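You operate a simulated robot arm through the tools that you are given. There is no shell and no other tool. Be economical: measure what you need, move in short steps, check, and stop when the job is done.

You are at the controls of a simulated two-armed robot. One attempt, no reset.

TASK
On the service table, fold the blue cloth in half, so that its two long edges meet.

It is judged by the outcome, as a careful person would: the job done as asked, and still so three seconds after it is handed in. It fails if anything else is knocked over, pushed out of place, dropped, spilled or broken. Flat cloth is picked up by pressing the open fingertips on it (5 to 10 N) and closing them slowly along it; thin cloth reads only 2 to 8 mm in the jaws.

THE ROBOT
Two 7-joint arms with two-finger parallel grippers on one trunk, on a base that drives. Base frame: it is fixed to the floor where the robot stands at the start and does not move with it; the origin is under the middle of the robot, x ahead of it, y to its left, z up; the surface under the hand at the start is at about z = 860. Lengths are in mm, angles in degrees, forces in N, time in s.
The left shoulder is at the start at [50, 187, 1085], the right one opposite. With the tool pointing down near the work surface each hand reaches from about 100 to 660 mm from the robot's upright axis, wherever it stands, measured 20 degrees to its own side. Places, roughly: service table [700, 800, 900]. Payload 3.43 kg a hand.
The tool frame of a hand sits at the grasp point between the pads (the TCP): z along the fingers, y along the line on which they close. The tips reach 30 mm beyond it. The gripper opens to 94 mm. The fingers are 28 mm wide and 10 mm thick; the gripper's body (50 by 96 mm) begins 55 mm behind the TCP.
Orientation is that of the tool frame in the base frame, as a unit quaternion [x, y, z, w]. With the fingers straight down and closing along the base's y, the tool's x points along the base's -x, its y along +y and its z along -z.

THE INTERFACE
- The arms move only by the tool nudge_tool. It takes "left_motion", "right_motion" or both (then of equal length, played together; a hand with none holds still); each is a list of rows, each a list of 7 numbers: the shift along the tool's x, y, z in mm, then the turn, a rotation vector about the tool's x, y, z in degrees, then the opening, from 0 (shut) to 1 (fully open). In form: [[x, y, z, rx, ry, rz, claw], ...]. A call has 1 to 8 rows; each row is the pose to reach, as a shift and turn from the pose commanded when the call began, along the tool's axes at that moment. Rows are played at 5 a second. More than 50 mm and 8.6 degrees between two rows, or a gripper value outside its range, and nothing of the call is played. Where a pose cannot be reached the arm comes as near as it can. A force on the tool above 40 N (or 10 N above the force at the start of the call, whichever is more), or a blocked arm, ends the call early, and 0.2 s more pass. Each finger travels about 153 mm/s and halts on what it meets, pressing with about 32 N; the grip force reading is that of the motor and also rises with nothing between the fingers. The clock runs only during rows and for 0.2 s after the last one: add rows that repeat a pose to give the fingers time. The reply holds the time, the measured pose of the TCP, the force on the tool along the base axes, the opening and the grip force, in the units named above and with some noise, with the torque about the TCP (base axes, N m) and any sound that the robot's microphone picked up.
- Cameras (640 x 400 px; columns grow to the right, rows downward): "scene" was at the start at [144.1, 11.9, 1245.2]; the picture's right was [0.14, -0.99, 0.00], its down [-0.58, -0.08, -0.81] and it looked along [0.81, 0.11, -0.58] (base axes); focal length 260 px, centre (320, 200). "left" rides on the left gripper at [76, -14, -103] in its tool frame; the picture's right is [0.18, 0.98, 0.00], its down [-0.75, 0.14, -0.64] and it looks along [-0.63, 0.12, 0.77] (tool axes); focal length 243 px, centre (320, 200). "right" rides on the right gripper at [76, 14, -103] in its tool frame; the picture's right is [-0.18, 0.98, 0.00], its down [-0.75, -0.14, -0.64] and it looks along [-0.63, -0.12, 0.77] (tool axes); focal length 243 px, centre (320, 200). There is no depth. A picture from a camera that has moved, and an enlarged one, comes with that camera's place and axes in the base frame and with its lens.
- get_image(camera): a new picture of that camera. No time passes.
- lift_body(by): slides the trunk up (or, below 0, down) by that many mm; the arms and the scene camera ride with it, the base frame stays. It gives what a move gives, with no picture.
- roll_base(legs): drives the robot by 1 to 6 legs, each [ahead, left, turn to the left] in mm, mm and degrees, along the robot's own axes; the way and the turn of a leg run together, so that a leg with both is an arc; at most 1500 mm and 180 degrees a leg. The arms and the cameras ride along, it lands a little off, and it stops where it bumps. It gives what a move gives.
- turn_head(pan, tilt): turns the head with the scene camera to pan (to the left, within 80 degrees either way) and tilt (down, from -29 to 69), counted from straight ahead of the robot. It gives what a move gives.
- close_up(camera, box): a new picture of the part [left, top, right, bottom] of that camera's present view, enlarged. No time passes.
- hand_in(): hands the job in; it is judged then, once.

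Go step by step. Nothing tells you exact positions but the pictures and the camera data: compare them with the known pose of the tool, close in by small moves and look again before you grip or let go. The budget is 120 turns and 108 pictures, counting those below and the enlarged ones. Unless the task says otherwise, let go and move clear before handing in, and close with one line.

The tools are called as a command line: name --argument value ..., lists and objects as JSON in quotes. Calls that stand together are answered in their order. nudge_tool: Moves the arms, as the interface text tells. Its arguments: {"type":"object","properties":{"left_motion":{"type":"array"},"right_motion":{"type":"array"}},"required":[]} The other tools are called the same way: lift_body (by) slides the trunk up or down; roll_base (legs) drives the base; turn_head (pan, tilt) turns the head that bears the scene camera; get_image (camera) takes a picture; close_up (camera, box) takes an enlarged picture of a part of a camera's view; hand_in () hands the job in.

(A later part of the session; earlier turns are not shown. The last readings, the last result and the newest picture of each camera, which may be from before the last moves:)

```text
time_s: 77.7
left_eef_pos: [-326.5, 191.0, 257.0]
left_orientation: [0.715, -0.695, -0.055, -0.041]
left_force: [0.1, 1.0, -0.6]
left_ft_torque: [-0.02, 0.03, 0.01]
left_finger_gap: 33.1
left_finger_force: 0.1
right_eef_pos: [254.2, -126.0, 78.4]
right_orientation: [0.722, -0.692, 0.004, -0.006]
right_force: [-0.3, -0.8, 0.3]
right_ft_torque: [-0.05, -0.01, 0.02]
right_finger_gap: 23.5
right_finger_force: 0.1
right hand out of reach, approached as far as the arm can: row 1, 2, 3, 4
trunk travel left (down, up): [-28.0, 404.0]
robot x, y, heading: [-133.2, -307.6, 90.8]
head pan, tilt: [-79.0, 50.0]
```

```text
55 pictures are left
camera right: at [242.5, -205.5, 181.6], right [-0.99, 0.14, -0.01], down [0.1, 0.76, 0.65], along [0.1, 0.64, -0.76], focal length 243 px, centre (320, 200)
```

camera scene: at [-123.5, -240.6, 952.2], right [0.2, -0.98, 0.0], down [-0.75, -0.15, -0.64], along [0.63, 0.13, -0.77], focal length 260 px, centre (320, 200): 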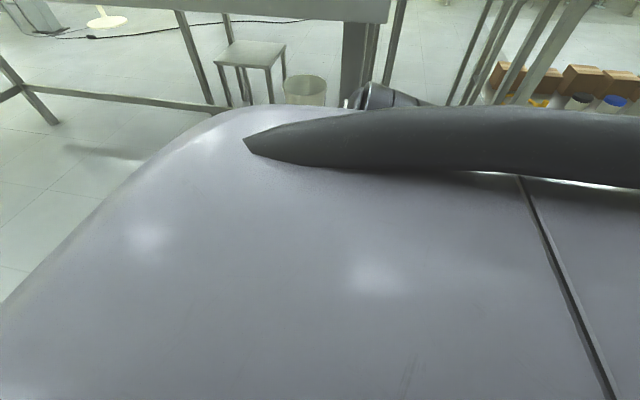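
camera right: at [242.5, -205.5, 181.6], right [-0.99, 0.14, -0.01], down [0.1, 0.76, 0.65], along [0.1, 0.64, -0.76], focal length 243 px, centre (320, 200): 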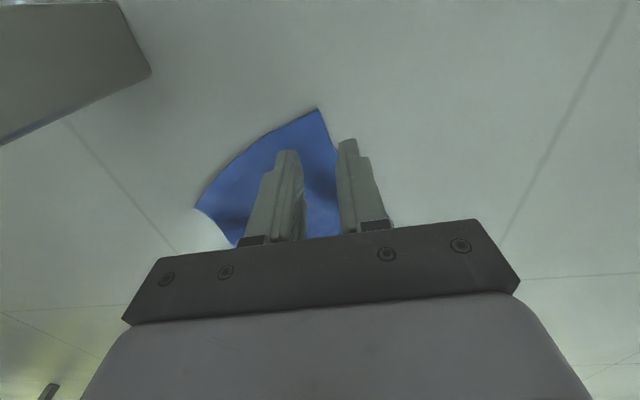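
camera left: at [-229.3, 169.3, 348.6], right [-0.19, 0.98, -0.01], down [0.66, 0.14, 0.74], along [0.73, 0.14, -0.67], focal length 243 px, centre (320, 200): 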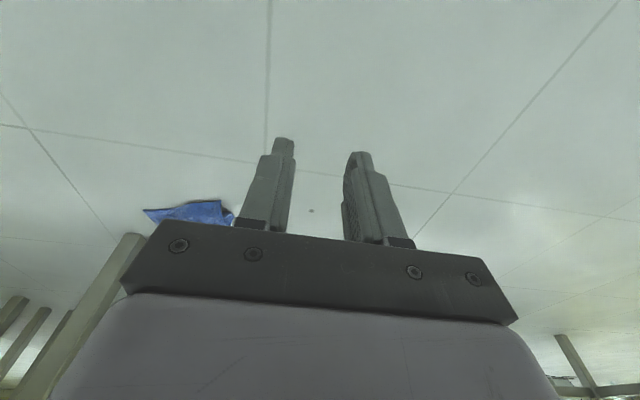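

The arm is at its limit at this spread. I'll bring the hand closer under the shoulder and move the base instead, then lower the trunk the last bit.

nudge_tool --right_motion '[[15, 10, -35, 0, 0, 0, 0.25], [33, 20, -35, 0, 0, 0, 0.25], [52, 32, -35, 0, 0, 0, 0.25], [70, 43, -35, 0, 0, 0, 0.25], [70, 43, -35, 0, 0, 0, 0.25]]'

roll_base --legs '[[67, -44, 0]]'

lift_body --by -25

get_image --camera "right"

```text
time_s: 78.8
left_eef_pos: [-326.1, 191.2, 256.8]
left_orientation: [0.715, -0.696, -0.054, -0.041]
left_force: [0.5, -0.4, -0.5]
left_ft_torque: [-0.02, 0.0, 0.02]
left_finger_gap: 32.9
left_finger_force: 0.1
right_eef_pos: [228.2, -184.8, 114.8]
right_orientation: [0.716, -0.698, 0.002, -0.021]
right_force: [1.2, 1.0, 0.4]
right_ft_torque: [-0.02, 0.08, 0.04]
right_finger_gap: 23.5
right_finger_force: 0.0
trunk travel left (down, up): [-28.0, 404.0]
robot x, y, heading: [-133.0, -306.7, 90.4]
head pan, tilt: [-79.0, 50.0]
stopped in row 5 (right hand): the force on the tool passed its limit at 49 N (the readings are from after the stop); the commanded pose is now the measured one
```

```text
time_s: 79.7
left_eef_pos: [-304.8, 225.6, 257.3]
left_orientation: [0.714, -0.697, -0.054, -0.044]
left_force: [-0.4, 0.0, -0.4]
left_ft_torque: [0.02, 0.01, -0.02]
left_finger_gap: 32.9
left_finger_force: 0.2
right_eef_pos: [245.0, -143.4, 112.9]
right_orientation: [0.712, -0.702, 0.001, -0.029]
right_force: [1.8, 2.3, 1.3]
right_ft_torque: [-0.2, 0.33, -0.01]
right_finger_gap: 23.5
right_finger_force: 0.0
trunk travel left (down, up): [-28.0, 404.0]
robot x, y, heading: [-117.2, -275.4, 90.5]
head pan, tilt: [-79.0, 50.0]
stopped in leg 1: the force on the tool passed its limit at 114 N (the readings are from after the stop); the commanded pose is now the measured one
```

```text
time_s: 80.4
left_eef_pos: [-306.6, 251.1, 257.2]
left_orientation: [0.714, -0.694, -0.069, -0.061]
left_force: [-0.9, 0.4, -0.2]
left_ft_torque: [0.03, -0.01, -0.03]
left_finger_gap: 32.8
left_finger_force: 0.0
right_eef_pos: [245.5, -143.5, 89.2]
right_orientation: [0.711, -0.702, 0.001, -0.027]
right_force: [6.8, 2.7, 4.0]
right_ft_torque: [-0.38, 0.95, 0.08]
right_finger_gap: 23.5
right_finger_force: 0.0
trunk travel left (down, up): [-3.0, 429.0]
robot x, y, heading: [-117.2, -274.1, 90.7]
head pan, tilt: [-79.0, 50.0]
```

```text
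54 pictures are left
camera right: at [227.2, -225.8, 189.1], right [-0.98, 0.17, -0.03], down [0.1, 0.73, 0.67], along [0.14, 0.66, -0.74], focal length 243 px, centre (320, 200)
```

right: 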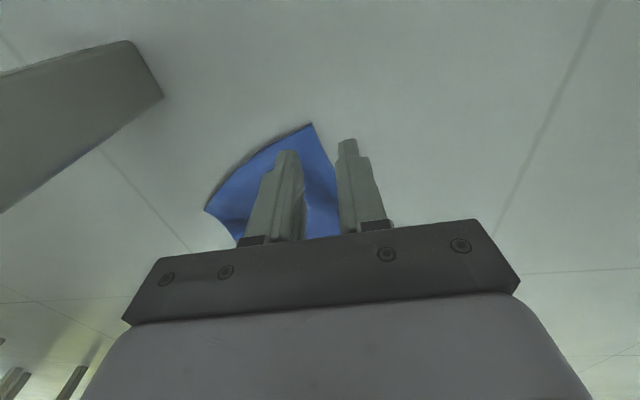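

The gripper rubs against the robot's wide base. I'll raise a bit, step off, and choose the other near corner at about [183, 29], using the hand yawed 90° and slightly tilted outward so the arm reaches the floor straight.

lift_body --by 90

nudge_tool --right_motion '[[0, -25, 0, 0, 0, -8, 0.25], [0, -45, 0, 0, 0, -16, 0.25], [0, -50, 0, 0, 0, -24, 0.25], [0, -50, 0, 0, 0, -32, 0.25], [0, -50, 0, 0, 0, -40, 0.25], [0, -50, 0, 0, 0, -48, 0.25]]'

nudge_tool --right_motion '[[0, 0, 0, 0, 0, -8, 0.25], [0, 0, 0, 0, 0, -16, 0.25], [0, 0, 0, 0, 0, -24, 0.25], [0, 0, 0, 0, 0, -32, 0.25], [0, 0, 0, 0, 0, -40, 0.25]]'

roll_base --legs '[[213, 88, 0]]'

get_image --camera "right"

```text
time_s: 81.6
left_eef_pos: [-305.3, 225.0, 324.0]
left_orientation: [0.713, -0.697, -0.054, -0.043]
left_force: [-0.6, -0.5, 0.5]
left_ft_torque: [0.01, -0.02, -0.03]
left_finger_gap: 32.9
left_finger_force: 0.0
right_eef_pos: [243.6, -140.6, 178.1]
right_orientation: [0.71, -0.703, -0.002, -0.028]
right_force: [15.9, 26.1, 0.6]
right_ft_torque: [-2.65, 1.63, -0.66]
right_finger_gap: 23.4
right_finger_force: 0.1
trunk travel left (down, up): [-93.0, 339.0]
robot x, y, heading: [-117.4, -272.8, 90.6]
head pan, tilt: [-79.0, 50.0]
```

```text
time_s: 83.2
left_eef_pos: [-304.0, 225.7, 324.9]
left_orientation: [0.712, -0.699, -0.052, -0.047]
left_force: [-0.4, 0.7, -0.3]
left_ft_torque: [-0.01, 0.0, 0.02]
left_finger_gap: 32.9
left_finger_force: 0.1
right_eef_pos: [261.7, -164.0, 175.6]
right_orientation: [0.936, -0.351, -0.003, -0.008]
right_force: [0.2, 0.4, -0.7]
right_ft_torque: [-0.04, 0.0, 0.01]
right_finger_gap: 23.8
right_finger_force: 0.0
trunk travel left (down, up): [-93.0, 339.0]
robot x, y, heading: [-120.0, -271.8, 90.2]
head pan, tilt: [-79.0, 50.0]
stopped in row 6 (right hand): the arm was blocked; the commanded pose is now the measured one
```

```text
time_s: 84.5
left_eef_pos: [-304.5, 225.2, 323.5]
left_orientation: [0.71, -0.7, -0.052, -0.044]
left_force: [-0.2, 0.0, 0.6]
left_ft_torque: [0.02, -0.02, 0.02]
left_finger_gap: 32.9
left_finger_force: 0.0
right_eef_pos: [250.0, -167.2, 174.4]
right_orientation: [0.997, -0.07, -0.032, 0.013]
right_force: [1.1, 1.1, -0.2]
right_ft_torque: [-0.02, -0.02, 0.01]
right_finger_gap: 23.4
right_finger_force: 0.0
right hand out of reach, approached as far as the arm can: row 4, 5
trunk travel left (down, up): [-93.0, 339.0]
robot x, y, heading: [-117.5, -278.9, 90.2]
head pan, tilt: [-79.0, 50.0]
stopped in row 5 (right hand): the force on the tool passed its limit at 94 N (the readings are from after the stop); the commanded pose is now the measured one
```

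```text
time_s: 86.2
left_eef_pos: [-393.7, 433.8, 322.9]
left_orientation: [0.712, -0.698, -0.054, -0.043]
left_force: [0.2, -0.9, 0.5]
left_ft_torque: [0.0, 0.0, 0.01]
left_finger_gap: 33.3
left_finger_force: 0.1
right_eef_pos: [163.8, 43.3, 172.0]
right_orientation: [0.997, -0.069, -0.033, 0.014]
right_force: [-0.5, 0.0, 0.4]
right_ft_torque: [-0.01, -0.01, 0.01]
right_finger_gap: 23.4
right_finger_force: 0.1
trunk travel left (down, up): [-93.0, 339.0]
robot x, y, heading: [-207.0, -65.9, 90.5]
head pan, tilt: [-79.0, 50.0]
```

```text
53 pictures are left
camera right: at [243.5, 20.2, 270.8], right [-0.32, -0.95, 0.04], down [-0.68, 0.26, 0.68], along [-0.66, 0.19, -0.73], focal length 243 px, centre (320, 200)
```

right: 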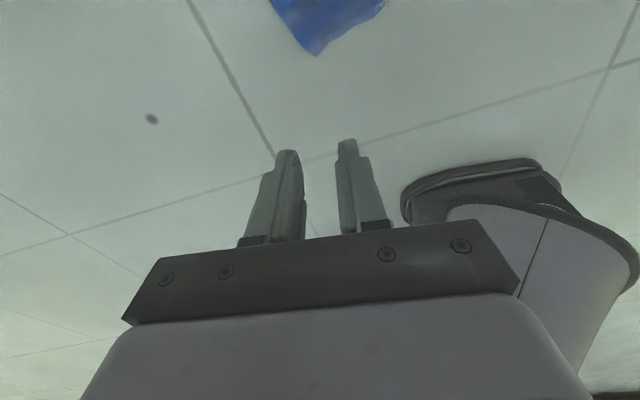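

The camera now sees the corner at [184, 33]. I'll move to 25 mm inside it, tilt the tool outward 16° and go lower.

nudge_tool --right_motion '[[15, 5, 0, 0, 5, 0, 0.28], [30, 10, 10, 0, 10, 0, 0.28], [46, 15, 30, 0, 16, 0, 0.28], [46, 15, 50, 0, 16, 0, 0.28], [46, 15, 70, 0, 16, 0, 0.28], [46, 15, 70, 0, 16, 0, 0.28]]'

lift_body --by -45

get_image --camera "right"

```text
time_s: 87.6
left_eef_pos: [-395.0, 433.9, 322.4]
left_orientation: [0.712, -0.699, -0.055, -0.043]
left_force: [-0.1, 0.3, -0.5]
left_ft_torque: [-0.02, -0.03, 0.02]
left_finger_gap: 33.0
left_finger_force: 0.1
right_eef_pos: [197.8, 17.6, 119.7]
right_orientation: [0.992, -0.065, 0.107, 0.023]
right_force: [0.2, -0.9, -0.7]
right_ft_torque: [-0.02, 0.01, -0.04]
right_finger_gap: 26.3
right_finger_force: 0.1
right hand out of reach, approached as far as the arm can: row 4, 5, 6
trunk travel left (down, up): [-93.0, 339.0]
robot x, y, heading: [-208.7, -69.1, 90.1]
head pan, tilt: [-79.0, 50.0]
```

```text
time_s: 88.5
left_eef_pos: [-395.1, 434.7, 278.3]
left_orientation: [0.712, -0.699, -0.054, -0.044]
left_force: [-1.2, -0.4, -0.1]
left_ft_torque: [0.01, 0.0, 0.01]
left_finger_gap: 32.7
left_finger_force: 0.0
right_eef_pos: [197.5, 16.1, 75.4]
right_orientation: [0.992, -0.066, 0.107, 0.024]
right_force: [1.7, -0.2, -0.6]
right_ft_torque: [0.0, 0.0, -0.02]
right_finger_gap: 26.5
right_finger_force: 0.0
trunk travel left (down, up): [-48.0, 384.0]
robot x, y, heading: [-208.3, -67.1, 90.3]
head pan, tilt: [-79.0, 50.0]
```

```text
52 pictures are left
camera right: at [247.7, -1.5, 193.0], right [-0.31, -0.95, -0.01], down [-0.84, 0.27, 0.46], along [-0.43, 0.15, -0.89], focal length 243 px, centre (320, 200)
```

right: 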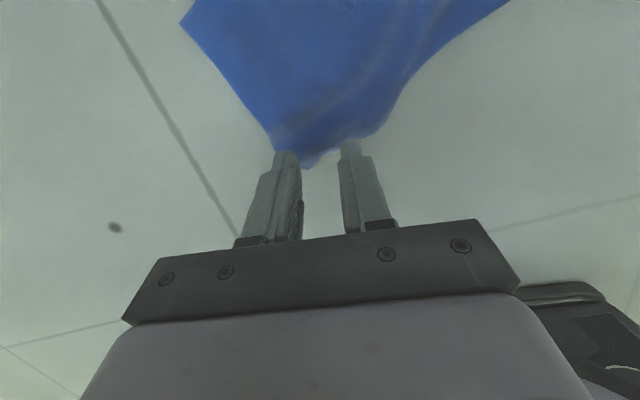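

The hand reaches low enough with the trunk's remaining travel. I'll centre a little deeper in the corner, narrow the fingers, then lower by trunk.

nudge_tool --right_motion '[[4, -2, -10, 0, 0, 0, 0.18], [7, -4, -15, 0, 0, 0, 0.18], [7, -4, -15, 0, 0, 0, 0.18]]'

lift_body --by -35

get_image --camera "right"

```text
time_s: 89.3
left_eef_pos: [-395.3, 434.7, 278.2]
left_orientation: [0.712, -0.699, -0.054, -0.044]
left_force: [-0.1, -0.4, -0.6]
left_ft_torque: [-0.03, -0.01, -0.01]
left_finger_gap: 32.8
left_finger_force: 0.1
right_eef_pos: [201.4, 22.3, 91.0]
right_orientation: [0.992, -0.066, 0.107, 0.023]
right_force: [0.4, -0.2, -0.6]
right_ft_torque: [0.02, 0.02, 0.02]
right_finger_gap: 16.7
right_finger_force: 0.1
right hand out of reach, approached as far as the arm can: row 1
trunk travel left (down, up): [-48.0, 384.0]
robot x, y, heading: [-206.9, -67.0, 90.5]
head pan, tilt: [-79.0, 50.0]
```

```text
time_s: 90.1
left_eef_pos: [-394.3, 451.3, 257.5]
left_orientation: [0.712, -0.697, -0.065, -0.052]
left_force: [-0.2, 0.0, -1.0]
left_ft_torque: [0.01, 0.02, 0.02]
left_finger_gap: 32.7
left_finger_force: 0.0
right_eef_pos: [201.8, 19.7, 57.2]
right_orientation: [0.992, -0.066, 0.107, 0.025]
right_force: [0.1, 0.3, 1.4]
right_ft_torque: [0.01, -0.02, -0.04]
right_finger_gap: 17.1
right_finger_force: 0.0
trunk travel left (down, up): [-13.0, 419.0]
robot x, y, heading: [-206.2, -66.8, 90.3]
head pan, tilt: [-79.0, 50.0]
```

```text
51 pictures are left
camera right: at [251.5, 2.1, 173.2], right [-0.31, -0.95, 0.0], down [-0.84, 0.28, 0.46], along [-0.44, 0.15, -0.89], focal length 243 px, centre (320, 200)
```

right: 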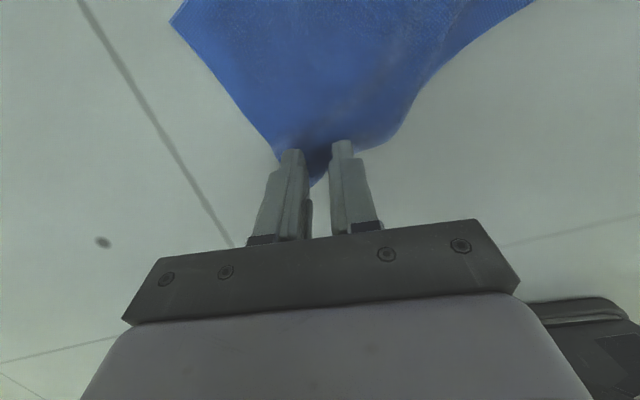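

Nearly there: I'll lower the arm and trunk the last part.

lift_body --by -12

nudge_tool --right_motion '[[0, 0, 5, 0, 0, 0, 0.2], [0, 0, 10, 0, 0, 0, 0.2], [0, 0, 13, 0, 0, 0, 0.2], [0, 0, 13, 0, 0, 0, 0.2]]'

```text
time_s: 90.7
left_eef_pos: [-395.1, 463.4, 255.7]
left_orientation: [0.713, -0.695, -0.072, -0.06]
left_force: [0.4, 0.7, 0.4]
left_ft_torque: [-0.01, -0.01, 0.0]
left_finger_gap: 32.7
left_finger_force: 0.0
right_eef_pos: [201.0, 20.2, 43.9]
right_orientation: [0.992, -0.067, 0.106, 0.026]
right_force: [-0.4, -0.5, 0.7]
right_ft_torque: [0.03, 0.01, 0.0]
right_finger_gap: 16.9
right_finger_force: 0.1
trunk travel left (down, up): [-1.0, 431.0]
robot x, y, heading: [-204.8, -68.7, 90.3]
head pan, tilt: [-79.0, 50.0]
```

```text
time_s: 91.3
left_eef_pos: [-393.2, 468.3, 259.9]
left_orientation: [0.712, -0.695, -0.074, -0.069]
left_force: [1.1, -0.7, 0.1]
left_ft_torque: [0.01, 0.04, -0.02]
left_finger_gap: 32.8
left_finger_force: 0.1
right_eef_pos: [203.3, 20.2, 35.0]
right_orientation: [0.992, -0.068, 0.106, 0.025]
right_force: [-10.6, -2.7, 56.2]
right_ft_torque: [-0.25, 0.64, -0.03]
right_finger_gap: 18.7
right_finger_force: 0.0
trunk travel left (down, up): [-1.0, 431.0]
robot x, y, heading: [-205.7, -67.6, 90.3]
head pan, tilt: [-79.0, 50.0]
stopped in row 3 (right hand): the force on the tool passed its limit at 51 N (the readings are from after the stop); the commanded pose is now the measured one
```

Floor contact at z≈35, pressing too hard. I'll ease off about 2 mm and read the force.

nudge_tool --right_motion '[[0, 0, -1.5, 0, 0, 0, 0.2], [0, 0, -1.5, 0, 0, 0, 0.2]]'

```text
time_s: 91.9
left_eef_pos: [-394.0, 466.3, 259.1]
left_orientation: [0.712, -0.696, -0.073, -0.066]
left_force: [-0.2, 0.5, 0.1]
left_ft_torque: [0.01, 0.0, 0.02]
left_finger_gap: 32.9
left_finger_force: 0.0
right_eef_pos: [203.0, 20.3, 35.3]
right_orientation: [0.992, -0.066, 0.108, 0.025]
right_force: [-2.2, -5.5, 15.9]
right_ft_torque: [-0.21, 0.16, -0.01]
right_finger_gap: 19.3
right_finger_force: 0.4
trunk travel left (down, up): [-1.0, 431.0]
robot x, y, heading: [-209.5, -65.8, 90.1]
head pan, tilt: [-79.0, 50.0]
```

Pressing about 16 N, I'll ease a touch more and close slowly.

nudge_tool --right_motion '[[0, 0, -0.4, 0, 0, 0, 0.17], [0, 0, -0.4, 0, 0, 0, 0.14], [0, 0, -0.4, 0, 0, 0, 0.11], [0, 0, -0.4, 0, 0, 0, 0.08], [0, 0, -0.4, 0, 0, 0, 0.05], [0, 0, -0.4, 0, 0, 0, 0.0], [0, 0, -0.4, 0, 0, 0, 0.0]]'

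get_image --camera "right"

```text
time_s: 93.5
left_eef_pos: [-395.0, 467.0, 258.2]
left_orientation: [0.712, -0.696, -0.073, -0.066]
left_force: [0.0, 0.3, 0.6]
left_ft_torque: [0.0, -0.02, -0.02]
left_finger_gap: 33.0
left_finger_force: 0.1
right_eef_pos: [202.0, 21.1, 36.7]
right_orientation: [0.992, -0.066, 0.107, 0.026]
right_force: [-0.4, 0.0, 6.4]
right_ft_torque: [0.01, 0.05, -0.01]
right_finger_gap: 3.9
right_finger_force: 31.7
trunk travel left (down, up): [-1.0, 431.0]
robot x, y, heading: [-208.2, -66.4, 90.2]
head pan, tilt: [-79.0, 50.0]
```

```text
50 pictures are left
camera right: at [253.0, 1.7, 153.7], right [-0.31, -0.95, 0.0], down [-0.84, 0.28, 0.46], along [-0.43, 0.15, -0.89], focal length 243 px, centre (320, 200)
```

right: 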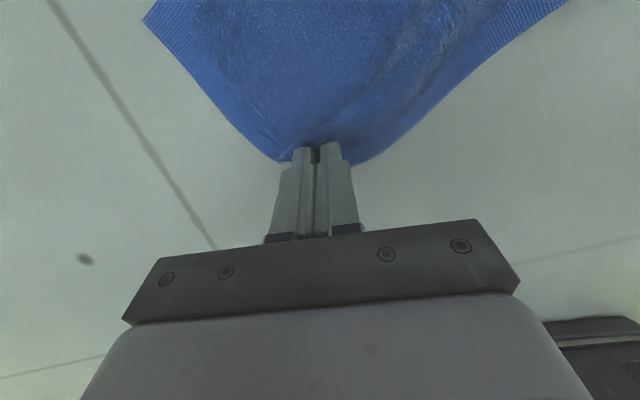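

The cloth's corner is held (3.9 mm). I'll lift, drive away from the table, and raise the trunk.

lift_body --by 150

roll_base --legs '[[0, 420, 0]]'

lift_body --by 250

get_image --camera "right"

```text
time_s: 95.2
left_eef_pos: [-393.7, 464.6, 407.5]
left_orientation: [0.712, -0.695, -0.073, -0.063]
left_force: [-1.0, 1.1, -0.1]
left_ft_torque: [-0.01, -0.01, 0.01]
left_finger_gap: 32.9
left_finger_force: 0.1
right_eef_pos: [203.1, 20.5, 187.6]
right_orientation: [0.992, -0.067, 0.106, 0.023]
right_force: [0.1, -0.4, 0.0]
right_ft_torque: [-0.02, -0.01, -0.04]
right_finger_gap: 3.9
right_finger_force: 31.6
trunk travel left (down, up): [-151.0, 281.0]
robot x, y, heading: [-211.4, -62.8, 90.1]
head pan, tilt: [-79.0, 50.0]
```

```text
time_s: 99.5
left_eef_pos: [-818.6, 461.2, 407.6]
left_orientation: [0.714, -0.693, -0.073, -0.065]
left_force: [-0.5, 0.2, 0.0]
left_ft_torque: [0.0, 0.05, 0.04]
left_finger_gap: 32.8
left_finger_force: 0.1
right_eef_pos: [-218.2, 19.2, 187.6]
right_orientation: [0.992, -0.065, 0.106, 0.023]
right_force: [-0.5, 0.5, 0.3]
right_ft_torque: [0.05, 0.04, 0.01]
right_finger_gap: 4.1
right_finger_force: 32.3
trunk travel left (down, up): [-151.0, 281.0]
robot x, y, heading: [-627.3, -71.5, 90.6]
head pan, tilt: [-79.0, 50.0]
```

```text
time_s: 102.1
left_eef_pos: [-817.5, 462.1, 659.5]
left_orientation: [0.714, -0.694, -0.072, -0.064]
left_force: [-0.2, -0.3, 0.9]
left_ft_torque: [-0.05, 0.01, 0.0]
left_finger_gap: 32.7
left_finger_force: 0.1
right_eef_pos: [-218.2, 20.2, 435.8]
right_orientation: [0.992, -0.064, 0.107, 0.023]
right_force: [0.0, -0.2, 0.0]
right_ft_torque: [0.02, -0.02, -0.05]
right_finger_gap: 3.4
right_finger_force: 31.9
trunk travel left (down, up): [-401.0, 31.0]
robot x, y, heading: [-628.6, -66.9, 90.7]
head pan, tilt: [-79.0, 50.0]
```

```text
49 pictures are left
camera right: at [-169.0, 1.5, 553.7], right [-0.31, -0.95, -0.01], down [-0.85, 0.27, 0.46], along [-0.44, 0.15, -0.89], focal length 243 px, centre (320, 200)
```

right: 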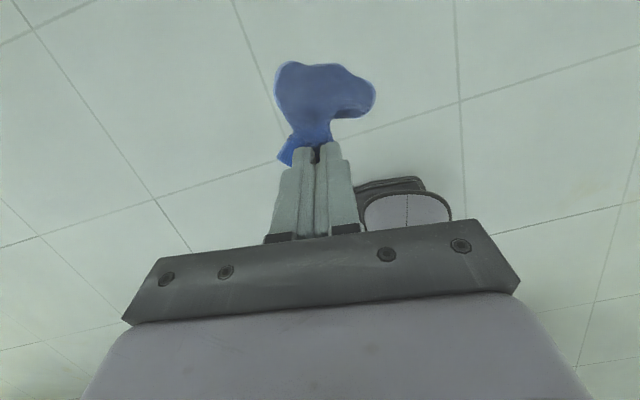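

The cloth hangs from the right hand. I'll turn to face the table again, well away from it.

roll_base --legs '[[0, 0, -90.7]]'

turn_head --pan 0 --tilt 42

get_image --camera "scene"

```text
time_s: 106.3
left_eef_pos: [-94.3, 116.3, 658.0]
left_orientation: [-0.009, 0.995, 0.006, 0.097]
left_force: [-0.4, -0.4, 0.2]
left_ft_torque: [0.01, 0.0, -0.03]
left_finger_gap: 32.9
left_finger_force: 0.1
right_eef_pos: [-541.1, -478.7, 435.4]
right_orientation: [-0.652, 0.75, -0.059, -0.092]
right_force: [-0.3, -0.2, -0.2]
right_ft_torque: [-0.01, 0.0, 0.05]
right_finger_gap: 3.1
right_finger_force: 32.1
trunk travel left (down, up): [-401.0, 31.0]
robot x, y, heading: [-627.3, -68.3, 0.2]
head pan, tilt: [-79.0, 50.0]
```

```text
time_s: 107.8
left_eef_pos: [-95.8, 116.3, 658.6]
left_orientation: [-0.009, 0.995, 0.005, 0.097]
left_force: [0.2, 0.3, 0.8]
left_ft_torque: [0.04, 0.02, -0.01]
left_finger_gap: 32.7
left_finger_force: 0.1
right_eef_pos: [-541.3, -478.8, 436.2]
right_orientation: [-0.652, 0.75, -0.058, -0.092]
right_force: [0.0, -0.1, 0.1]
right_ft_torque: [0.0, 0.04, 0.06]
right_finger_gap: 3.1
right_finger_force: 32.5
trunk travel left (down, up): [-401.0, 31.0]
robot x, y, heading: [-629.0, -69.8, 0.0]
head pan, tilt: [0.0, 42.0]
```

```text
48 pictures are left
camera scene: at [-486.8, -69.8, 1336.5], right [0.0, -1.0, 0.0], down [-0.67, 0.0, -0.74], along [0.74, 0.0, -0.67], focal length 260 px, centre (320, 200)
```

scene: 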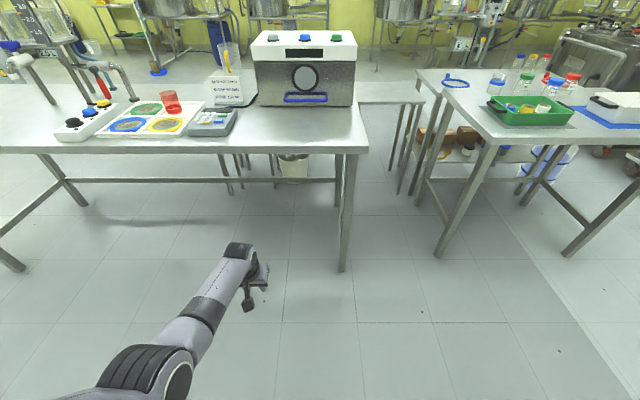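

Now I'll raise the right hand forward and up, rotating it back to its normal orientation.

nudge_tool --right_motion '[[2, -17, -40, -0.7, -1.1, 7.9, 0], [4, -34, -80, -1.4, -2.2, 15.8, 0], [7, -50, -119, -2.1, -3.3, 23.6, 0], [9, -67, -159, -2.8, -4.4, 31.5, 0], [11, -84, -199, -3.5, -5.6, 39.4, 0], [13, -100, -238, -4.2, -6.7, 47.2, 0], [15, -117, -278, -4.9, -7.8, 55, 0], [17, -134, -318, -5.6, -8.9, 63, 0]]'

```text
time_s: 109.6
left_eef_pos: [-95.5, 114.6, 657.0]
left_orientation: [-0.009, 0.995, 0.005, 0.097]
left_force: [0.1, -0.1, -0.6]
left_ft_torque: [0.0, -0.01, -0.02]
left_finger_gap: 33.0
left_finger_force: 0.0
right_eef_pos: [-392.3, -447.1, 747.4]
right_orientation: [-0.161, 0.986, -0.015, -0.023]
right_force: [-0.4, 0.6, 0.3]
right_ft_torque: [0.01, 0.0, 0.11]
right_finger_gap: 3.2
right_finger_force: 31.9
trunk travel left (down, up): [-401.0, 31.0]
robot x, y, heading: [-623.1, -71.8, 0.2]
head pan, tilt: [0.0, 42.0]
```

nudge_tool --right_motion '[[-24, 9.6, -38, -0.2, -0.3, 2.3, 0], [-48, 19, -76, -0.4, -0.6, 4.6, 0], [-72, 29, -113, -0.6, -1, 7, 0], [-96, 38, -151, -0.8, -1.3, 9.3, 0], [-120, 48, -189, -1, -1.6, 11.6, 0], [-144, 58, -227, -1.3, -2, 14, 0], [-168, 67, -264, -1.5, -2.3, 16.3, 0], [-192, 77, -302, -1.7, -2.6, 18.6, 0]]'

get_image --camera "scene"

```text
time_s: 111.4
left_eef_pos: [-95.9, 116.2, 658.3]
left_orientation: [-0.009, 0.995, 0.005, 0.097]
left_force: [0.4, 0.0, -0.3]
left_ft_torque: [0.0, 0.01, 0.0]
left_finger_gap: 33.1
left_finger_force: 0.0
right_eef_pos: [-223.4, -304.7, 1038.1]
right_orientation: [-0.001, 1.0, -0.001, -0.001]
right_force: [0.0, 0.2, -0.3]
right_ft_torque: [-0.02, 0.0, 0.06]
right_finger_gap: 3.4
right_finger_force: 31.8
trunk travel left (down, up): [-401.0, 31.0]
robot x, y, heading: [-631.2, -67.7, 0.2]
head pan, tilt: [0.0, 42.0]
```

```text
47 pictures are left
camera scene: at [-486.7, -69.2, 1336.5], right [0.0, -1.0, 0.0], down [-0.67, 0.0, -0.74], along [0.74, 0.0, -0.67], focal length 260 px, centre (320, 200)
```

scene: 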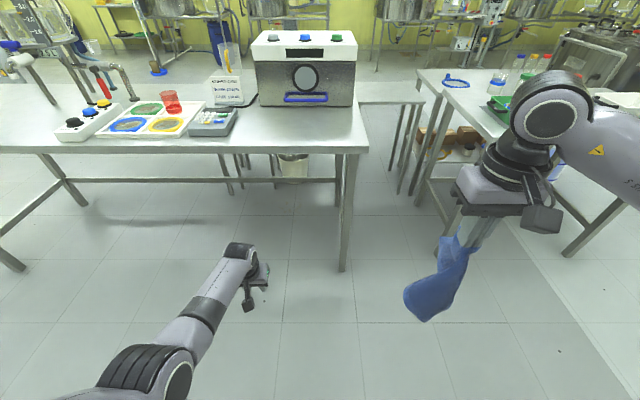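

The cloth is safely in the right hand. Next I'll bring the left arm round by its outer side low and then up, the way the right arm came.

nudge_tool --left_motion '[[36, 18, 10, 0, 1.4, 0, 0.35], [72, 35, 20, 0, 2.8, 0, 0.35], [108, 53, 30, 0, 4.2, 0, 0.35], [144, 70, 40, 0, 5.5, 0, 0.35], [180, 88, 51, 0, 7, 0.5, 0.35], [217, 105, 61, 0, 8.5, 0.5, 0.35], [253, 123, 71, 0.3, 10, 1, 0.35], [289, 140, 81, 0.6, 11.1, 1, 0.35]]'

get_image --camera "scene"

```text
time_s: 113.2
left_eef_pos: [-366.1, 255.9, 523.8]
left_orientation: [0.0, 1.0, 0.001, 0.0]
left_force: [0.1, -0.4, 0.2]
left_ft_torque: [0.02, 0.0, 0.0]
left_finger_gap: 32.9
left_finger_force: 0.1
right_eef_pos: [-223.0, -303.4, 1037.6]
right_orientation: [-0.002, 1.0, 0.0, -0.001]
right_force: [-0.3, -0.4, 0.0]
right_ft_torque: [0.0, 0.01, 0.07]
right_finger_gap: 3.2
right_finger_force: 32.1
trunk travel left (down, up): [-401.0, 31.0]
robot x, y, heading: [-627.6, -68.8, -0.3]
head pan, tilt: [0.0, 42.0]
```

```text
46 pictures are left
camera scene: at [-487.0, -69.5, 1336.6], right [0.0, -1.0, 0.0], down [-0.67, 0.0, -0.74], along [0.74, 0.0, -0.67], focal length 260 px, centre (320, 200)
```

scene: 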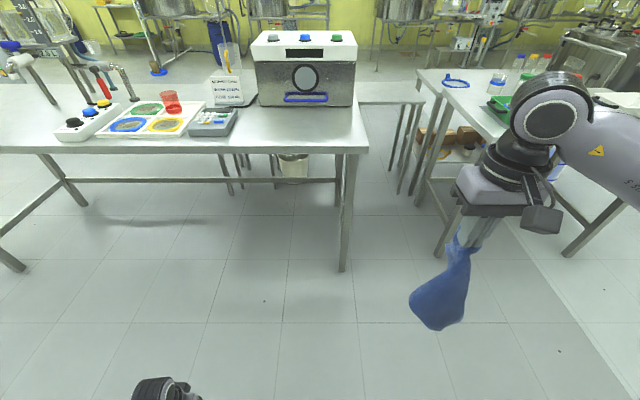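

Now raising the left hand.

nudge_tool --left_motion '[[-3, 5, -45, 0, 0, 0, 0.35], [-6, 10, -90, 0, 0, 0, 0.35], [-10, 15, -135, 0, 0, 0, 0.35], [-15, 20, -180, 0, 0, 0, 0.35], [-20, 25, -225, 0, 0, 0, 0.35], [-30, 28, -270, 0, 0, 0, 0.35], [-40, 28, -315, 0, 0, 0, 0.35], [-50, 25, -360, 0, 0, 0, 0.35]]'

get_image --camera "scene"

```text
time_s: 115.0
left_eef_pos: [-316.5, 277.1, 883.9]
left_orientation: [0.0, 1.0, 0.001, -0.001]
left_force: [-0.2, -0.1, 0.0]
left_ft_torque: [0.05, -0.01, -0.02]
left_finger_gap: 32.8
left_finger_force: 0.1
right_eef_pos: [-223.9, -302.7, 1037.1]
right_orientation: [0.0, 1.0, 0.0, 0.0]
right_force: [-0.4, -0.1, -0.5]
right_ft_torque: [0.01, 0.03, 0.04]
right_finger_gap: 3.0
right_finger_force: 32.3
trunk travel left (down, up): [-401.0, 31.0]
robot x, y, heading: [-628.8, -69.0, -0.1]
head pan, tilt: [0.0, 42.0]
```

```text
45 pictures are left
camera scene: at [-486.7, -69.6, 1336.4], right [0.0, -1.0, 0.0], down [-0.67, 0.0, -0.74], along [0.74, 0.0, -0.67], focal length 260 px, centre (320, 200)
```

scene: 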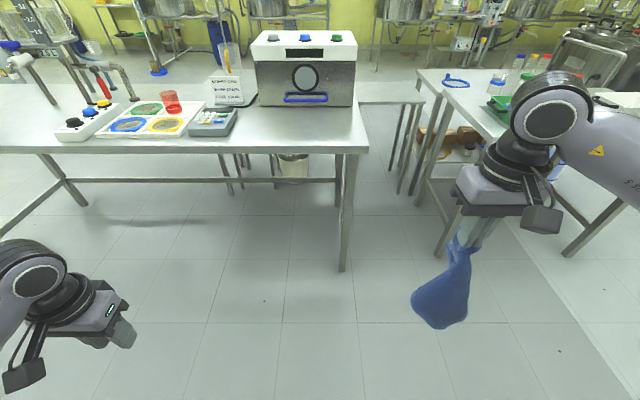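

Both arms are now in good posture. I'll raise both hands high and then drive to the table.

lift_body --by 30

nudge_tool --left_motion '[[0, 0, -40, 0, 0, 0, 0.35], [0, 0, -80, 0, 0, 0, 0.35], [0, 0, -120, 0, 0, 0, 0.35], [0, 0, -150, 0, 0, 0, 0.35]]' --right_motion '[[0, 20, -30, 0, 0, 0, 0], [0, 40, -60, 0, 0, 0, 0], [0, 60, -90, 0, 0, 0, 0], [0, 80, -100, 0, 0, 0, 0]]'

roll_base --legs '[[560, 69, 0]]'

get_image --camera "scene"

```text
time_s: 115.8
left_eef_pos: [-315.7, 278.2, 912.3]
left_orientation: [-0.001, 1.0, 0.0, 0.0]
left_force: [0.0, 0.2, 0.1]
left_ft_torque: [0.01, 0.04, -0.02]
left_finger_gap: 32.8
left_finger_force: 0.0
right_eef_pos: [-222.8, -304.6, 1067.2]
right_orientation: [-0.001, 1.0, 0.001, 0.0]
right_force: [0.4, -0.1, -0.5]
right_ft_torque: [-0.04, 0.02, 0.08]
right_finger_gap: 2.9
right_finger_force: 32.0
trunk travel left (down, up): [-431.0, 1.0]
robot x, y, heading: [-627.8, -67.1, 0.0]
head pan, tilt: [0.0, 42.0]
```

```text
time_s: 116.8
left_eef_pos: [-316.8, 277.9, 1065.0]
left_orientation: [-0.001, 1.0, -0.001, 0.0]
left_force: [1.1, -0.4, -0.3]
left_ft_torque: [0.01, 0.02, 0.0]
left_finger_gap: 33.1
left_finger_force: 0.1
right_eef_pos: [-222.6, -225.6, 1166.5]
right_orientation: [-0.001, 1.0, -0.001, -0.001]
right_force: [0.0, -0.3, -0.8]
right_ft_torque: [0.02, 0.03, 0.08]
right_finger_gap: 2.9
right_finger_force: 32.5
trunk travel left (down, up): [-431.0, 1.0]
robot x, y, heading: [-628.2, -69.0, -0.3]
head pan, tilt: [0.0, 42.0]
```

```text
time_s: 120.0
left_eef_pos: [248.5, 344.0, 1065.5]
left_orientation: [0.002, 1.0, 0.0, 0.0]
left_force: [-0.2, 0.4, -0.2]
left_ft_torque: [-0.02, 0.0, 0.03]
left_finger_gap: 33.0
left_finger_force: 0.0
right_eef_pos: [340.5, -158.8, 1166.6]
right_orientation: [0.001, 1.0, 0.0, 0.0]
right_force: [-0.8, 0.7, -0.1]
right_ft_torque: [-0.02, 0.03, 0.06]
right_finger_gap: 2.9
right_finger_force: 32.2
trunk travel left (down, up): [-431.0, 1.0]
robot x, y, heading: [-65.5, -1.8, -0.0]
head pan, tilt: [0.0, 42.0]
```

```text
44 pictures are left
camera scene: at [77.5, -2.7, 1366.5], right [0.0, -1.0, 0.0], down [-0.67, 0.0, -0.74], along [0.74, 0.0, -0.67], focal length 260 px, centre (320, 200)
```

scene: 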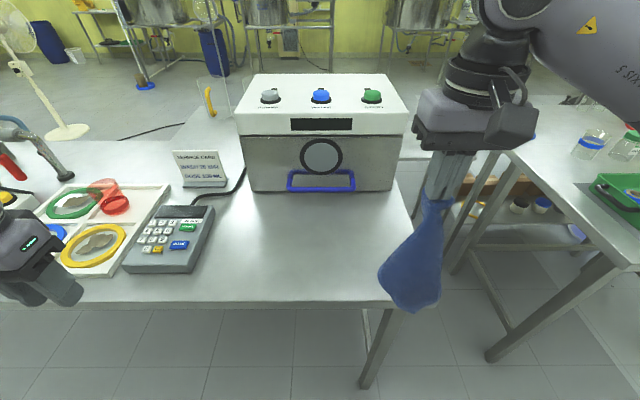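

The cloth hangs from the hand, clear of the table. I'll move it over the free space in front of the instrument, starting left, so I can lay it down while moving right.

nudge_tool --right_motion '[[-19, 36, 0, 0, 0, 0, 0], [-38, 72, 0, 0, 0, 0, 0], [-58, 110, 0, 0, 0, 0, 0], [-77, 146, 0, 0, 0, 0, 0], [-96, 180, 0, 0, 0, 0, 0], [-115, 210, 0, 0, 0, 0, 0], [-115, 210, 20, 0, 0, 0, 0], [-115, 210, 40, 0, 0, 0, 0]]'

get_image --camera "scene"

```text
time_s: 121.8
left_eef_pos: [248.2, 343.4, 1065.5]
left_orientation: [0.002, 1.0, -0.001, 0.0]
left_force: [0.9, 0.8, -0.5]
left_ft_torque: [0.02, 0.01, -0.01]
left_finger_gap: 32.8
left_finger_force: 0.0
right_eef_pos: [457.2, 49.9, 1126.0]
right_orientation: [-0.001, 1.0, -0.001, -0.001]
right_force: [0.2, -0.3, -0.3]
right_ft_torque: [-0.01, -0.02, 0.07]
right_finger_gap: 2.9
right_finger_force: 32.3
trunk travel left (down, up): [-431.0, 1.0]
robot x, y, heading: [-63.9, -0.4, -0.3]
head pan, tilt: [0.0, 42.0]
```

```text
43 pictures are left
camera scene: at [77.1, -2.3, 1366.5], right [0.0, -1.0, 0.0], down [-0.67, 0.0, -0.74], along [0.74, 0.0, -0.67], focal length 260 px, centre (320, 200)
```

scene: 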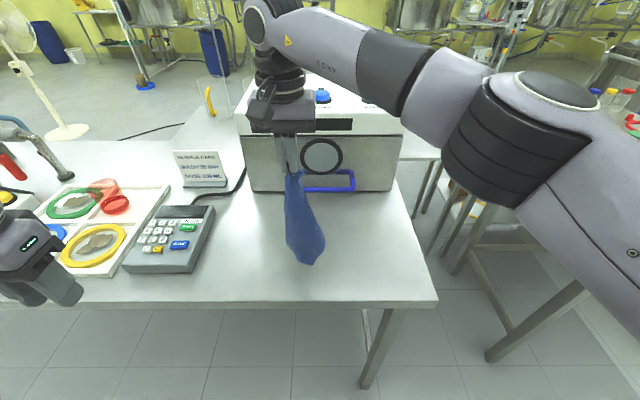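

nudge_tool --right_motion '[[0, -20, 28, 0, 0, 0, 0], [0, -45, 54, 0, 0, 0, 0], [0, -72, 80, 0, 0, 0, 0], [0, -100, 106, 0, 0, 0, 0], [0, -128, 132, 0, 0, 0, 0], [0, -156, 158, 0, 0, 0, 0], [0, -184, 184, 0, 0, 0, 0], [0, -212, 208, 0, 0, 0, 0]]'

get_image --camera "scene"

```text
time_s: 123.6
left_eef_pos: [248.4, 344.9, 1065.9]
left_orientation: [0.001, 1.0, 0.001, 0.001]
left_force: [-0.1, -0.3, 0.3]
left_ft_torque: [0.02, 0.05, -0.01]
left_finger_gap: 33.0
left_finger_force: 0.0
right_eef_pos: [454.1, -162.1, 915.6]
right_orientation: [0.001, 1.0, 0.0, -0.001]
right_force: [-1.1, -0.2, -0.5]
right_ft_torque: [0.0, -0.01, 0.06]
right_finger_gap: 3.1
right_finger_force: 31.7
trunk travel left (down, up): [-431.0, 1.0]
robot x, y, heading: [-65.6, -1.3, -0.3]
head pan, tilt: [0.0, 42.0]
```

```text
42 pictures are left
camera scene: at [77.1, -3.3, 1366.5], right [0.0, -1.0, 0.0], down [-0.67, 0.0, -0.74], along [0.74, 0.0, -0.67], focal length 260 px, centre (320, 200)
```

scene: 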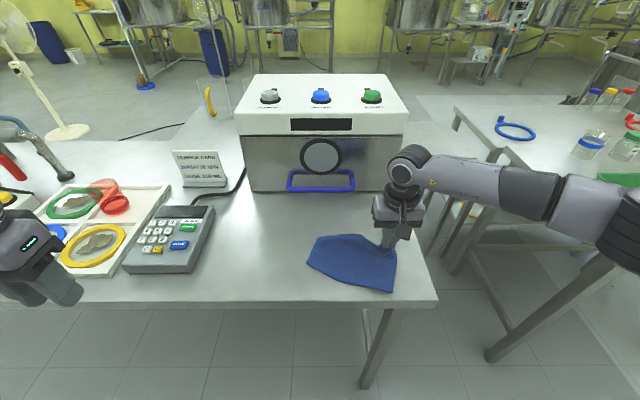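

The cloth has laid itself on the table quite flat. I'll lower the corner, release it and lift away.

nudge_tool --right_motion '[[0, -8, 10, 0, 0, 0, 0], [0, -12, 18, 0, 0, 0, 0], [0, -12, 18, 0, 0, 0, 0.1], [0, -12, 18, 0, 0, 0, 0.25], [0, -12, 8, 0, 0, 0, 0.3], [0, -12, -30, 0, 0, 0, 0.3], [0, -30, -70, 0, 0, 0, 0.3], [0, -60, -100, 0, 0, 0, 0.3]]'

turn_head --pan 0 --tilt 52

close_up --camera "scene" --box '[240, 130, 440, 255]'

```text
time_s: 125.4
left_eef_pos: [246.7, 344.2, 1065.7]
left_orientation: [0.002, 1.0, 0.0, 0.0]
left_force: [-0.4, 0.5, -0.2]
left_ft_torque: [0.01, 0.0, -0.02]
left_finger_gap: 32.8
left_finger_force: 0.2
right_eef_pos: [452.2, -224.6, 1020.1]
right_orientation: [0.001, 1.0, 0.0, 0.0]
right_force: [0.4, -0.4, -0.1]
right_ft_torque: [-0.04, 0.03, 0.03]
right_finger_gap: 28.2
right_finger_force: 0.0
trunk travel left (down, up): [-431.0, 1.0]
robot x, y, heading: [-62.8, -1.0, -0.1]
head pan, tilt: [0.0, 42.0]
```

```text
time_s: 126.2
left_eef_pos: [248.3, 344.6, 1064.7]
left_orientation: [0.002, 1.0, 0.0, 0.0]
left_force: [-0.7, -0.2, -0.6]
left_ft_torque: [0.02, 0.03, -0.01]
left_finger_gap: 32.8
left_finger_force: 0.1
right_eef_pos: [452.4, -223.1, 1019.9]
right_orientation: [0.002, 1.0, 0.0, 0.0]
right_force: [0.0, -0.9, 0.3]
right_ft_torque: [0.01, -0.01, 0.0]
right_finger_gap: 28.1
right_finger_force: 0.0
trunk travel left (down, up): [-431.0, 1.0]
robot x, y, heading: [-57.8, -5.4, -0.2]
head pan, tilt: [0.0, 52.0]
```

```text
3.20 times, centred on (340, 192) of scene
camera zoom: at [68.5, -2.8, 1352.7], right [0.0, -1.0, 0.0], down [-0.79, 0.0, -0.62], along [0.62, 0.0, -0.79], focal length 830 px, centre (256, 224)
```

zoom: 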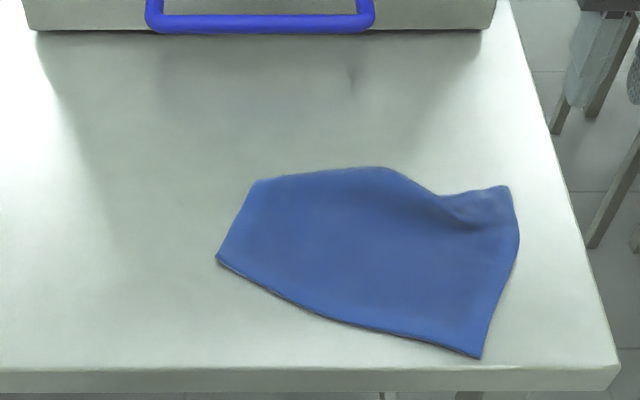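

The cloth is nearly flat but its far-left corner is tucked under. I'll take its near long edge (about [422, 25] to [341, -152]) with both hands, lift it so it hangs free, and lay it again; for this I turn the robot -24.6° to face that edge squarely.

roll_base --legs '[[21, 132, 0], [0, 0, -24.6]]'

turn_head --pan 0 --tilt 54

close_up --camera "scene" --box '[220, 120, 420, 245]'

```text
time_s: 129.2
left_eef_pos: [384.9, 313.9, 1065.0]
left_orientation: [0.214, 0.977, 0.001, 0.0]
left_force: [-0.7, 0.0, 0.5]
left_ft_torque: [-0.04, 0.0, 0.05]
left_finger_gap: 32.7
left_finger_force: 0.1
right_eef_pos: [335.2, -287.9, 1020.0]
right_orientation: [0.214, 0.977, 0.0, 0.0]
right_force: [-1.2, 0.0, -0.2]
right_ft_torque: [0.04, -0.01, -0.01]
right_finger_gap: 28.3
right_finger_force: 0.0
trunk travel left (down, up): [-431.0, 1.0]
robot x, y, heading: [-45.0, 130.7, -24.7]
head pan, tilt: [0.0, 52.0]
```

```text
time_s: 129.8
left_eef_pos: [385.1, 314.6, 1064.0]
left_orientation: [0.214, 0.977, 0.001, 0.0]
left_force: [-0.2, -0.7, -0.1]
left_ft_torque: [-0.04, 0.02, -0.01]
left_finger_gap: 33.0
left_finger_force: 0.0
right_eef_pos: [335.6, -288.1, 1020.9]
right_orientation: [0.213, 0.977, 0.0, 0.0]
right_force: [-0.1, 1.0, 0.2]
right_ft_torque: [0.01, -0.01, 0.0]
right_finger_gap: 27.9
right_finger_force: 0.0
trunk travel left (down, up): [-431.0, 1.0]
robot x, y, heading: [-39.9, 132.3, -24.6]
head pan, tilt: [0.0, 54.0]
```

```text
3.20 times, centred on (320, 182) of scene
camera zoom: at [75.8, 73.5, 1350.1], right [-0.42, -0.91, 0.0], down [-0.73, 0.34, -0.59], along [0.53, -0.25, -0.81], focal length 830 px, centre (320, 256)
```

zoom: 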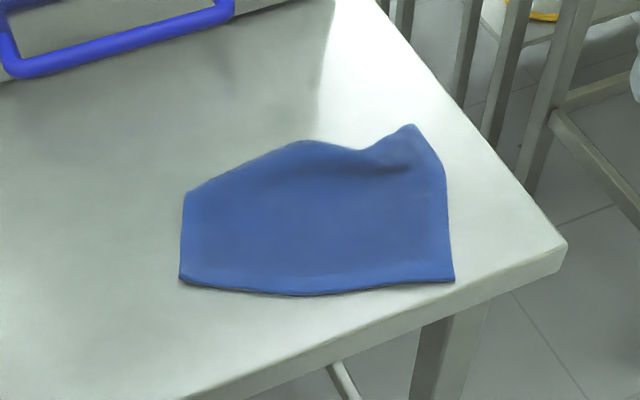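

In this view the near long edge lies square to the robot. I'll move both hands above its two ends.

nudge_tool --left_motion '[[-21, -36, 0, 0, 0, 0, 0.32], [-43, -72, 5, 0, 0, 0, 0.32], [-65, -110, 15, 0, 0, 0, 0.32], [-87, -147, 30, 0, 0, 0, 0.32], [-108, -183, 50, 0, 0, 0, 0.32], [-128, -216, 70, 0, 0, 0, 0.32], [-146, -247, 90, 0, 0, 0, 0.32], [-162, -274, 105, 0, 0, 0, 0.32]]' --right_motion '[[6, 19, 0, 0, 0, 0, 0.32], [12, 38, 5, 0, 0, 0, 0.32], [18, 57, 10, 0, 0, 0, 0.32], [24, 76, 20, 0, 0, 0, 0.32], [30, 95, 30, 0, 0, 0, 0.32], [36, 114, 40, 0, 0, 0, 0.32], [41, 133, 50, 0, 0, 0, 0.32], [46, 152, 60, 0, 0, 0, 0.32]]'

nudge_tool --left_motion '[[0, 0, 25, 0, 0, 0, 0.32], [0, 0, 50, 0, 0, 0, 0.32], [0, 0, 60, 0, 0, 0, 0.32], [0, 0, 60, 0, 0, 0, 0.32]]' --right_motion '[[0, 0, 25, 0, 0, 0, 0.32], [0, 0, 50, 0, 0, 0, 0.32], [0, 0, 60, 0, 0, 0, 0.32], [0, 0, 60, 0, 0, 0, 0.32]]'

close_up --camera "scene" --box '[220, 120, 420, 245]'

```text
time_s: 131.6
left_eef_pos: [418.8, -1.8, 958.2]
left_orientation: [0.213, 0.977, 0.001, 0.0]
left_force: [0.4, 0.1, 0.1]
left_ft_torque: [0.01, 0.01, 0.01]
left_finger_gap: 29.9
left_finger_force: 0.0
right_eef_pos: [358.0, -130.1, 960.3]
right_orientation: [0.213, 0.977, 0.0, -0.001]
right_force: [0.2, -0.4, 0.2]
right_ft_torque: [0.0, 0.0, 0.0]
right_finger_gap: 30.1
right_finger_force: 0.1
trunk travel left (down, up): [-431.0, 1.0]
robot x, y, heading: [-38.9, 129.5, -24.9]
head pan, tilt: [0.0, 54.0]
```

```text
time_s: 132.6
left_eef_pos: [419.3, -1.6, 898.6]
left_orientation: [0.214, 0.977, 0.0, 0.0]
left_force: [-0.7, 0.3, -0.1]
left_ft_torque: [0.01, 0.02, -0.03]
left_finger_gap: 30.0
left_finger_force: 0.0
right_eef_pos: [355.7, -130.1, 899.4]
right_orientation: [0.213, 0.977, 0.0, 0.001]
right_force: [0.1, 1.2, -0.2]
right_ft_torque: [-0.02, -0.01, 0.0]
right_finger_gap: 30.3
right_finger_force: 0.1
trunk travel left (down, up): [-431.0, 1.0]
robot x, y, heading: [-43.4, 129.2, -24.7]
head pan, tilt: [0.0, 54.0]
```

```text
3.20 times, centred on (320, 182) of scene
camera zoom: at [75.8, 73.4, 1350.0], right [-0.42, -0.91, 0.0], down [-0.73, 0.34, -0.59], along [0.53, -0.25, -0.81], focal length 830 px, centre (320, 256)
```

zoom: 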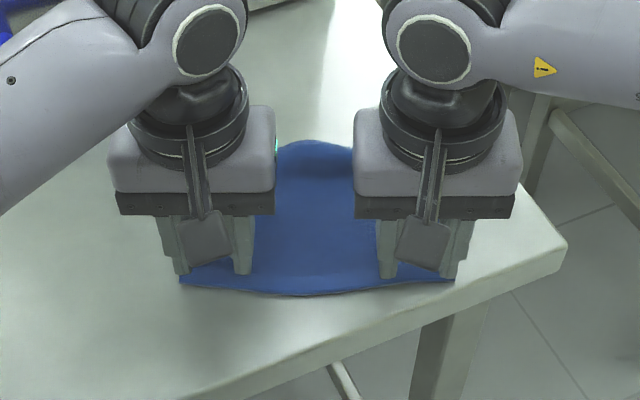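

Fingers stand at both ends of the edge. I'll move each 5 mm inward and press.

nudge_tool --left_motion '[[0, -5, 2, 0, 0, 0, 0.32], [0, -5, 5, 0, 0, 0, 0.32], [0, -5, 6, 0, 0, 0, 0.32], [0, -5, 6, 0, 0, 0, 0.32]]' --right_motion '[[0, 6, 2, 0, 0, 0, 0.32], [0, 6, 5, 0, 0, 0, 0.32], [0, 6, 6, 0, 0, 0, 0.32], [0, 6, 6, 0, 0, 0, 0.32]]'

```text
time_s: 133.6
left_eef_pos: [416.5, -7.1, 894.6]
left_orientation: [0.213, 0.977, 0.001, 0.001]
left_force: [0.6, 0.1, 3.2]
left_ft_torque: [-0.02, -0.01, 0.02]
left_finger_gap: 30.1
left_finger_force: 0.1
right_eef_pos: [359.0, -123.6, 893.9]
right_orientation: [0.213, 0.977, 0.0, -0.001]
right_force: [-0.3, 0.6, 3.6]
right_ft_torque: [0.02, 0.02, 0.03]
right_finger_gap: 30.0
right_finger_force: 0.1
trunk travel left (down, up): [-431.0, 1.0]
robot x, y, heading: [-40.5, 131.0, -24.6]
head pan, tilt: [0.0, 54.0]
```

nudge_tool --left_motion '[[0, 0, 1.6, 0, 0, 0, 0.32], [0, 0, 1.6, 0, 0, 0, 0.27], [0, 0, 1.6, 0, 0, 0, 0.22], [0, 0, 1.6, 0, 0, 0, 0.17], [0, 0, 1.6, 0, 0, 0, 0.12], [0, 0, 1.6, 0, 0, 0, 0.07], [0, 0, 1.6, 0, 0, 0, 0.0], [0, 0, 1.6, 0, 0, 0, 0.0]]' --right_motion '[[0, 0, 1.6, 0, 0, 0, 0.32], [0, 0, 1.6, 0, 0, 0, 0.27], [0, 0, 1.6, 0, 0, 0, 0.22], [0, 0, 1.6, 0, 0, 0, 0.17], [0, 0, 1.6, 0, 0, 0, 0.12], [0, 0, 1.6, 0, 0, 0, 0.07], [0, 0, 1.6, 0, 0, 0, 0.0], [0, 0, 1.6, 0, 0, 0, 0.0]]'

```text
time_s: 135.4
left_eef_pos: [416.2, -7.6, 893.4]
left_orientation: [0.214, 0.977, -0.002, 0.001]
left_force: [-6.4, -16.7, 9.2]
left_ft_torque: [-0.5, 0.16, 0.14]
left_finger_gap: 3.9
left_finger_force: 31.8
right_eef_pos: [358.8, -122.9, 894.1]
right_orientation: [0.211, 0.977, 0.003, 0.001]
right_force: [6.3, 15.3, 9.0]
right_ft_torque: [0.51, -0.28, 0.06]
right_finger_gap: 3.6
right_finger_force: 31.9
trunk travel left (down, up): [-431.0, 1.0]
robot x, y, heading: [-42.5, 125.7, -24.7]
head pan, tilt: [0.0, 54.0]
```

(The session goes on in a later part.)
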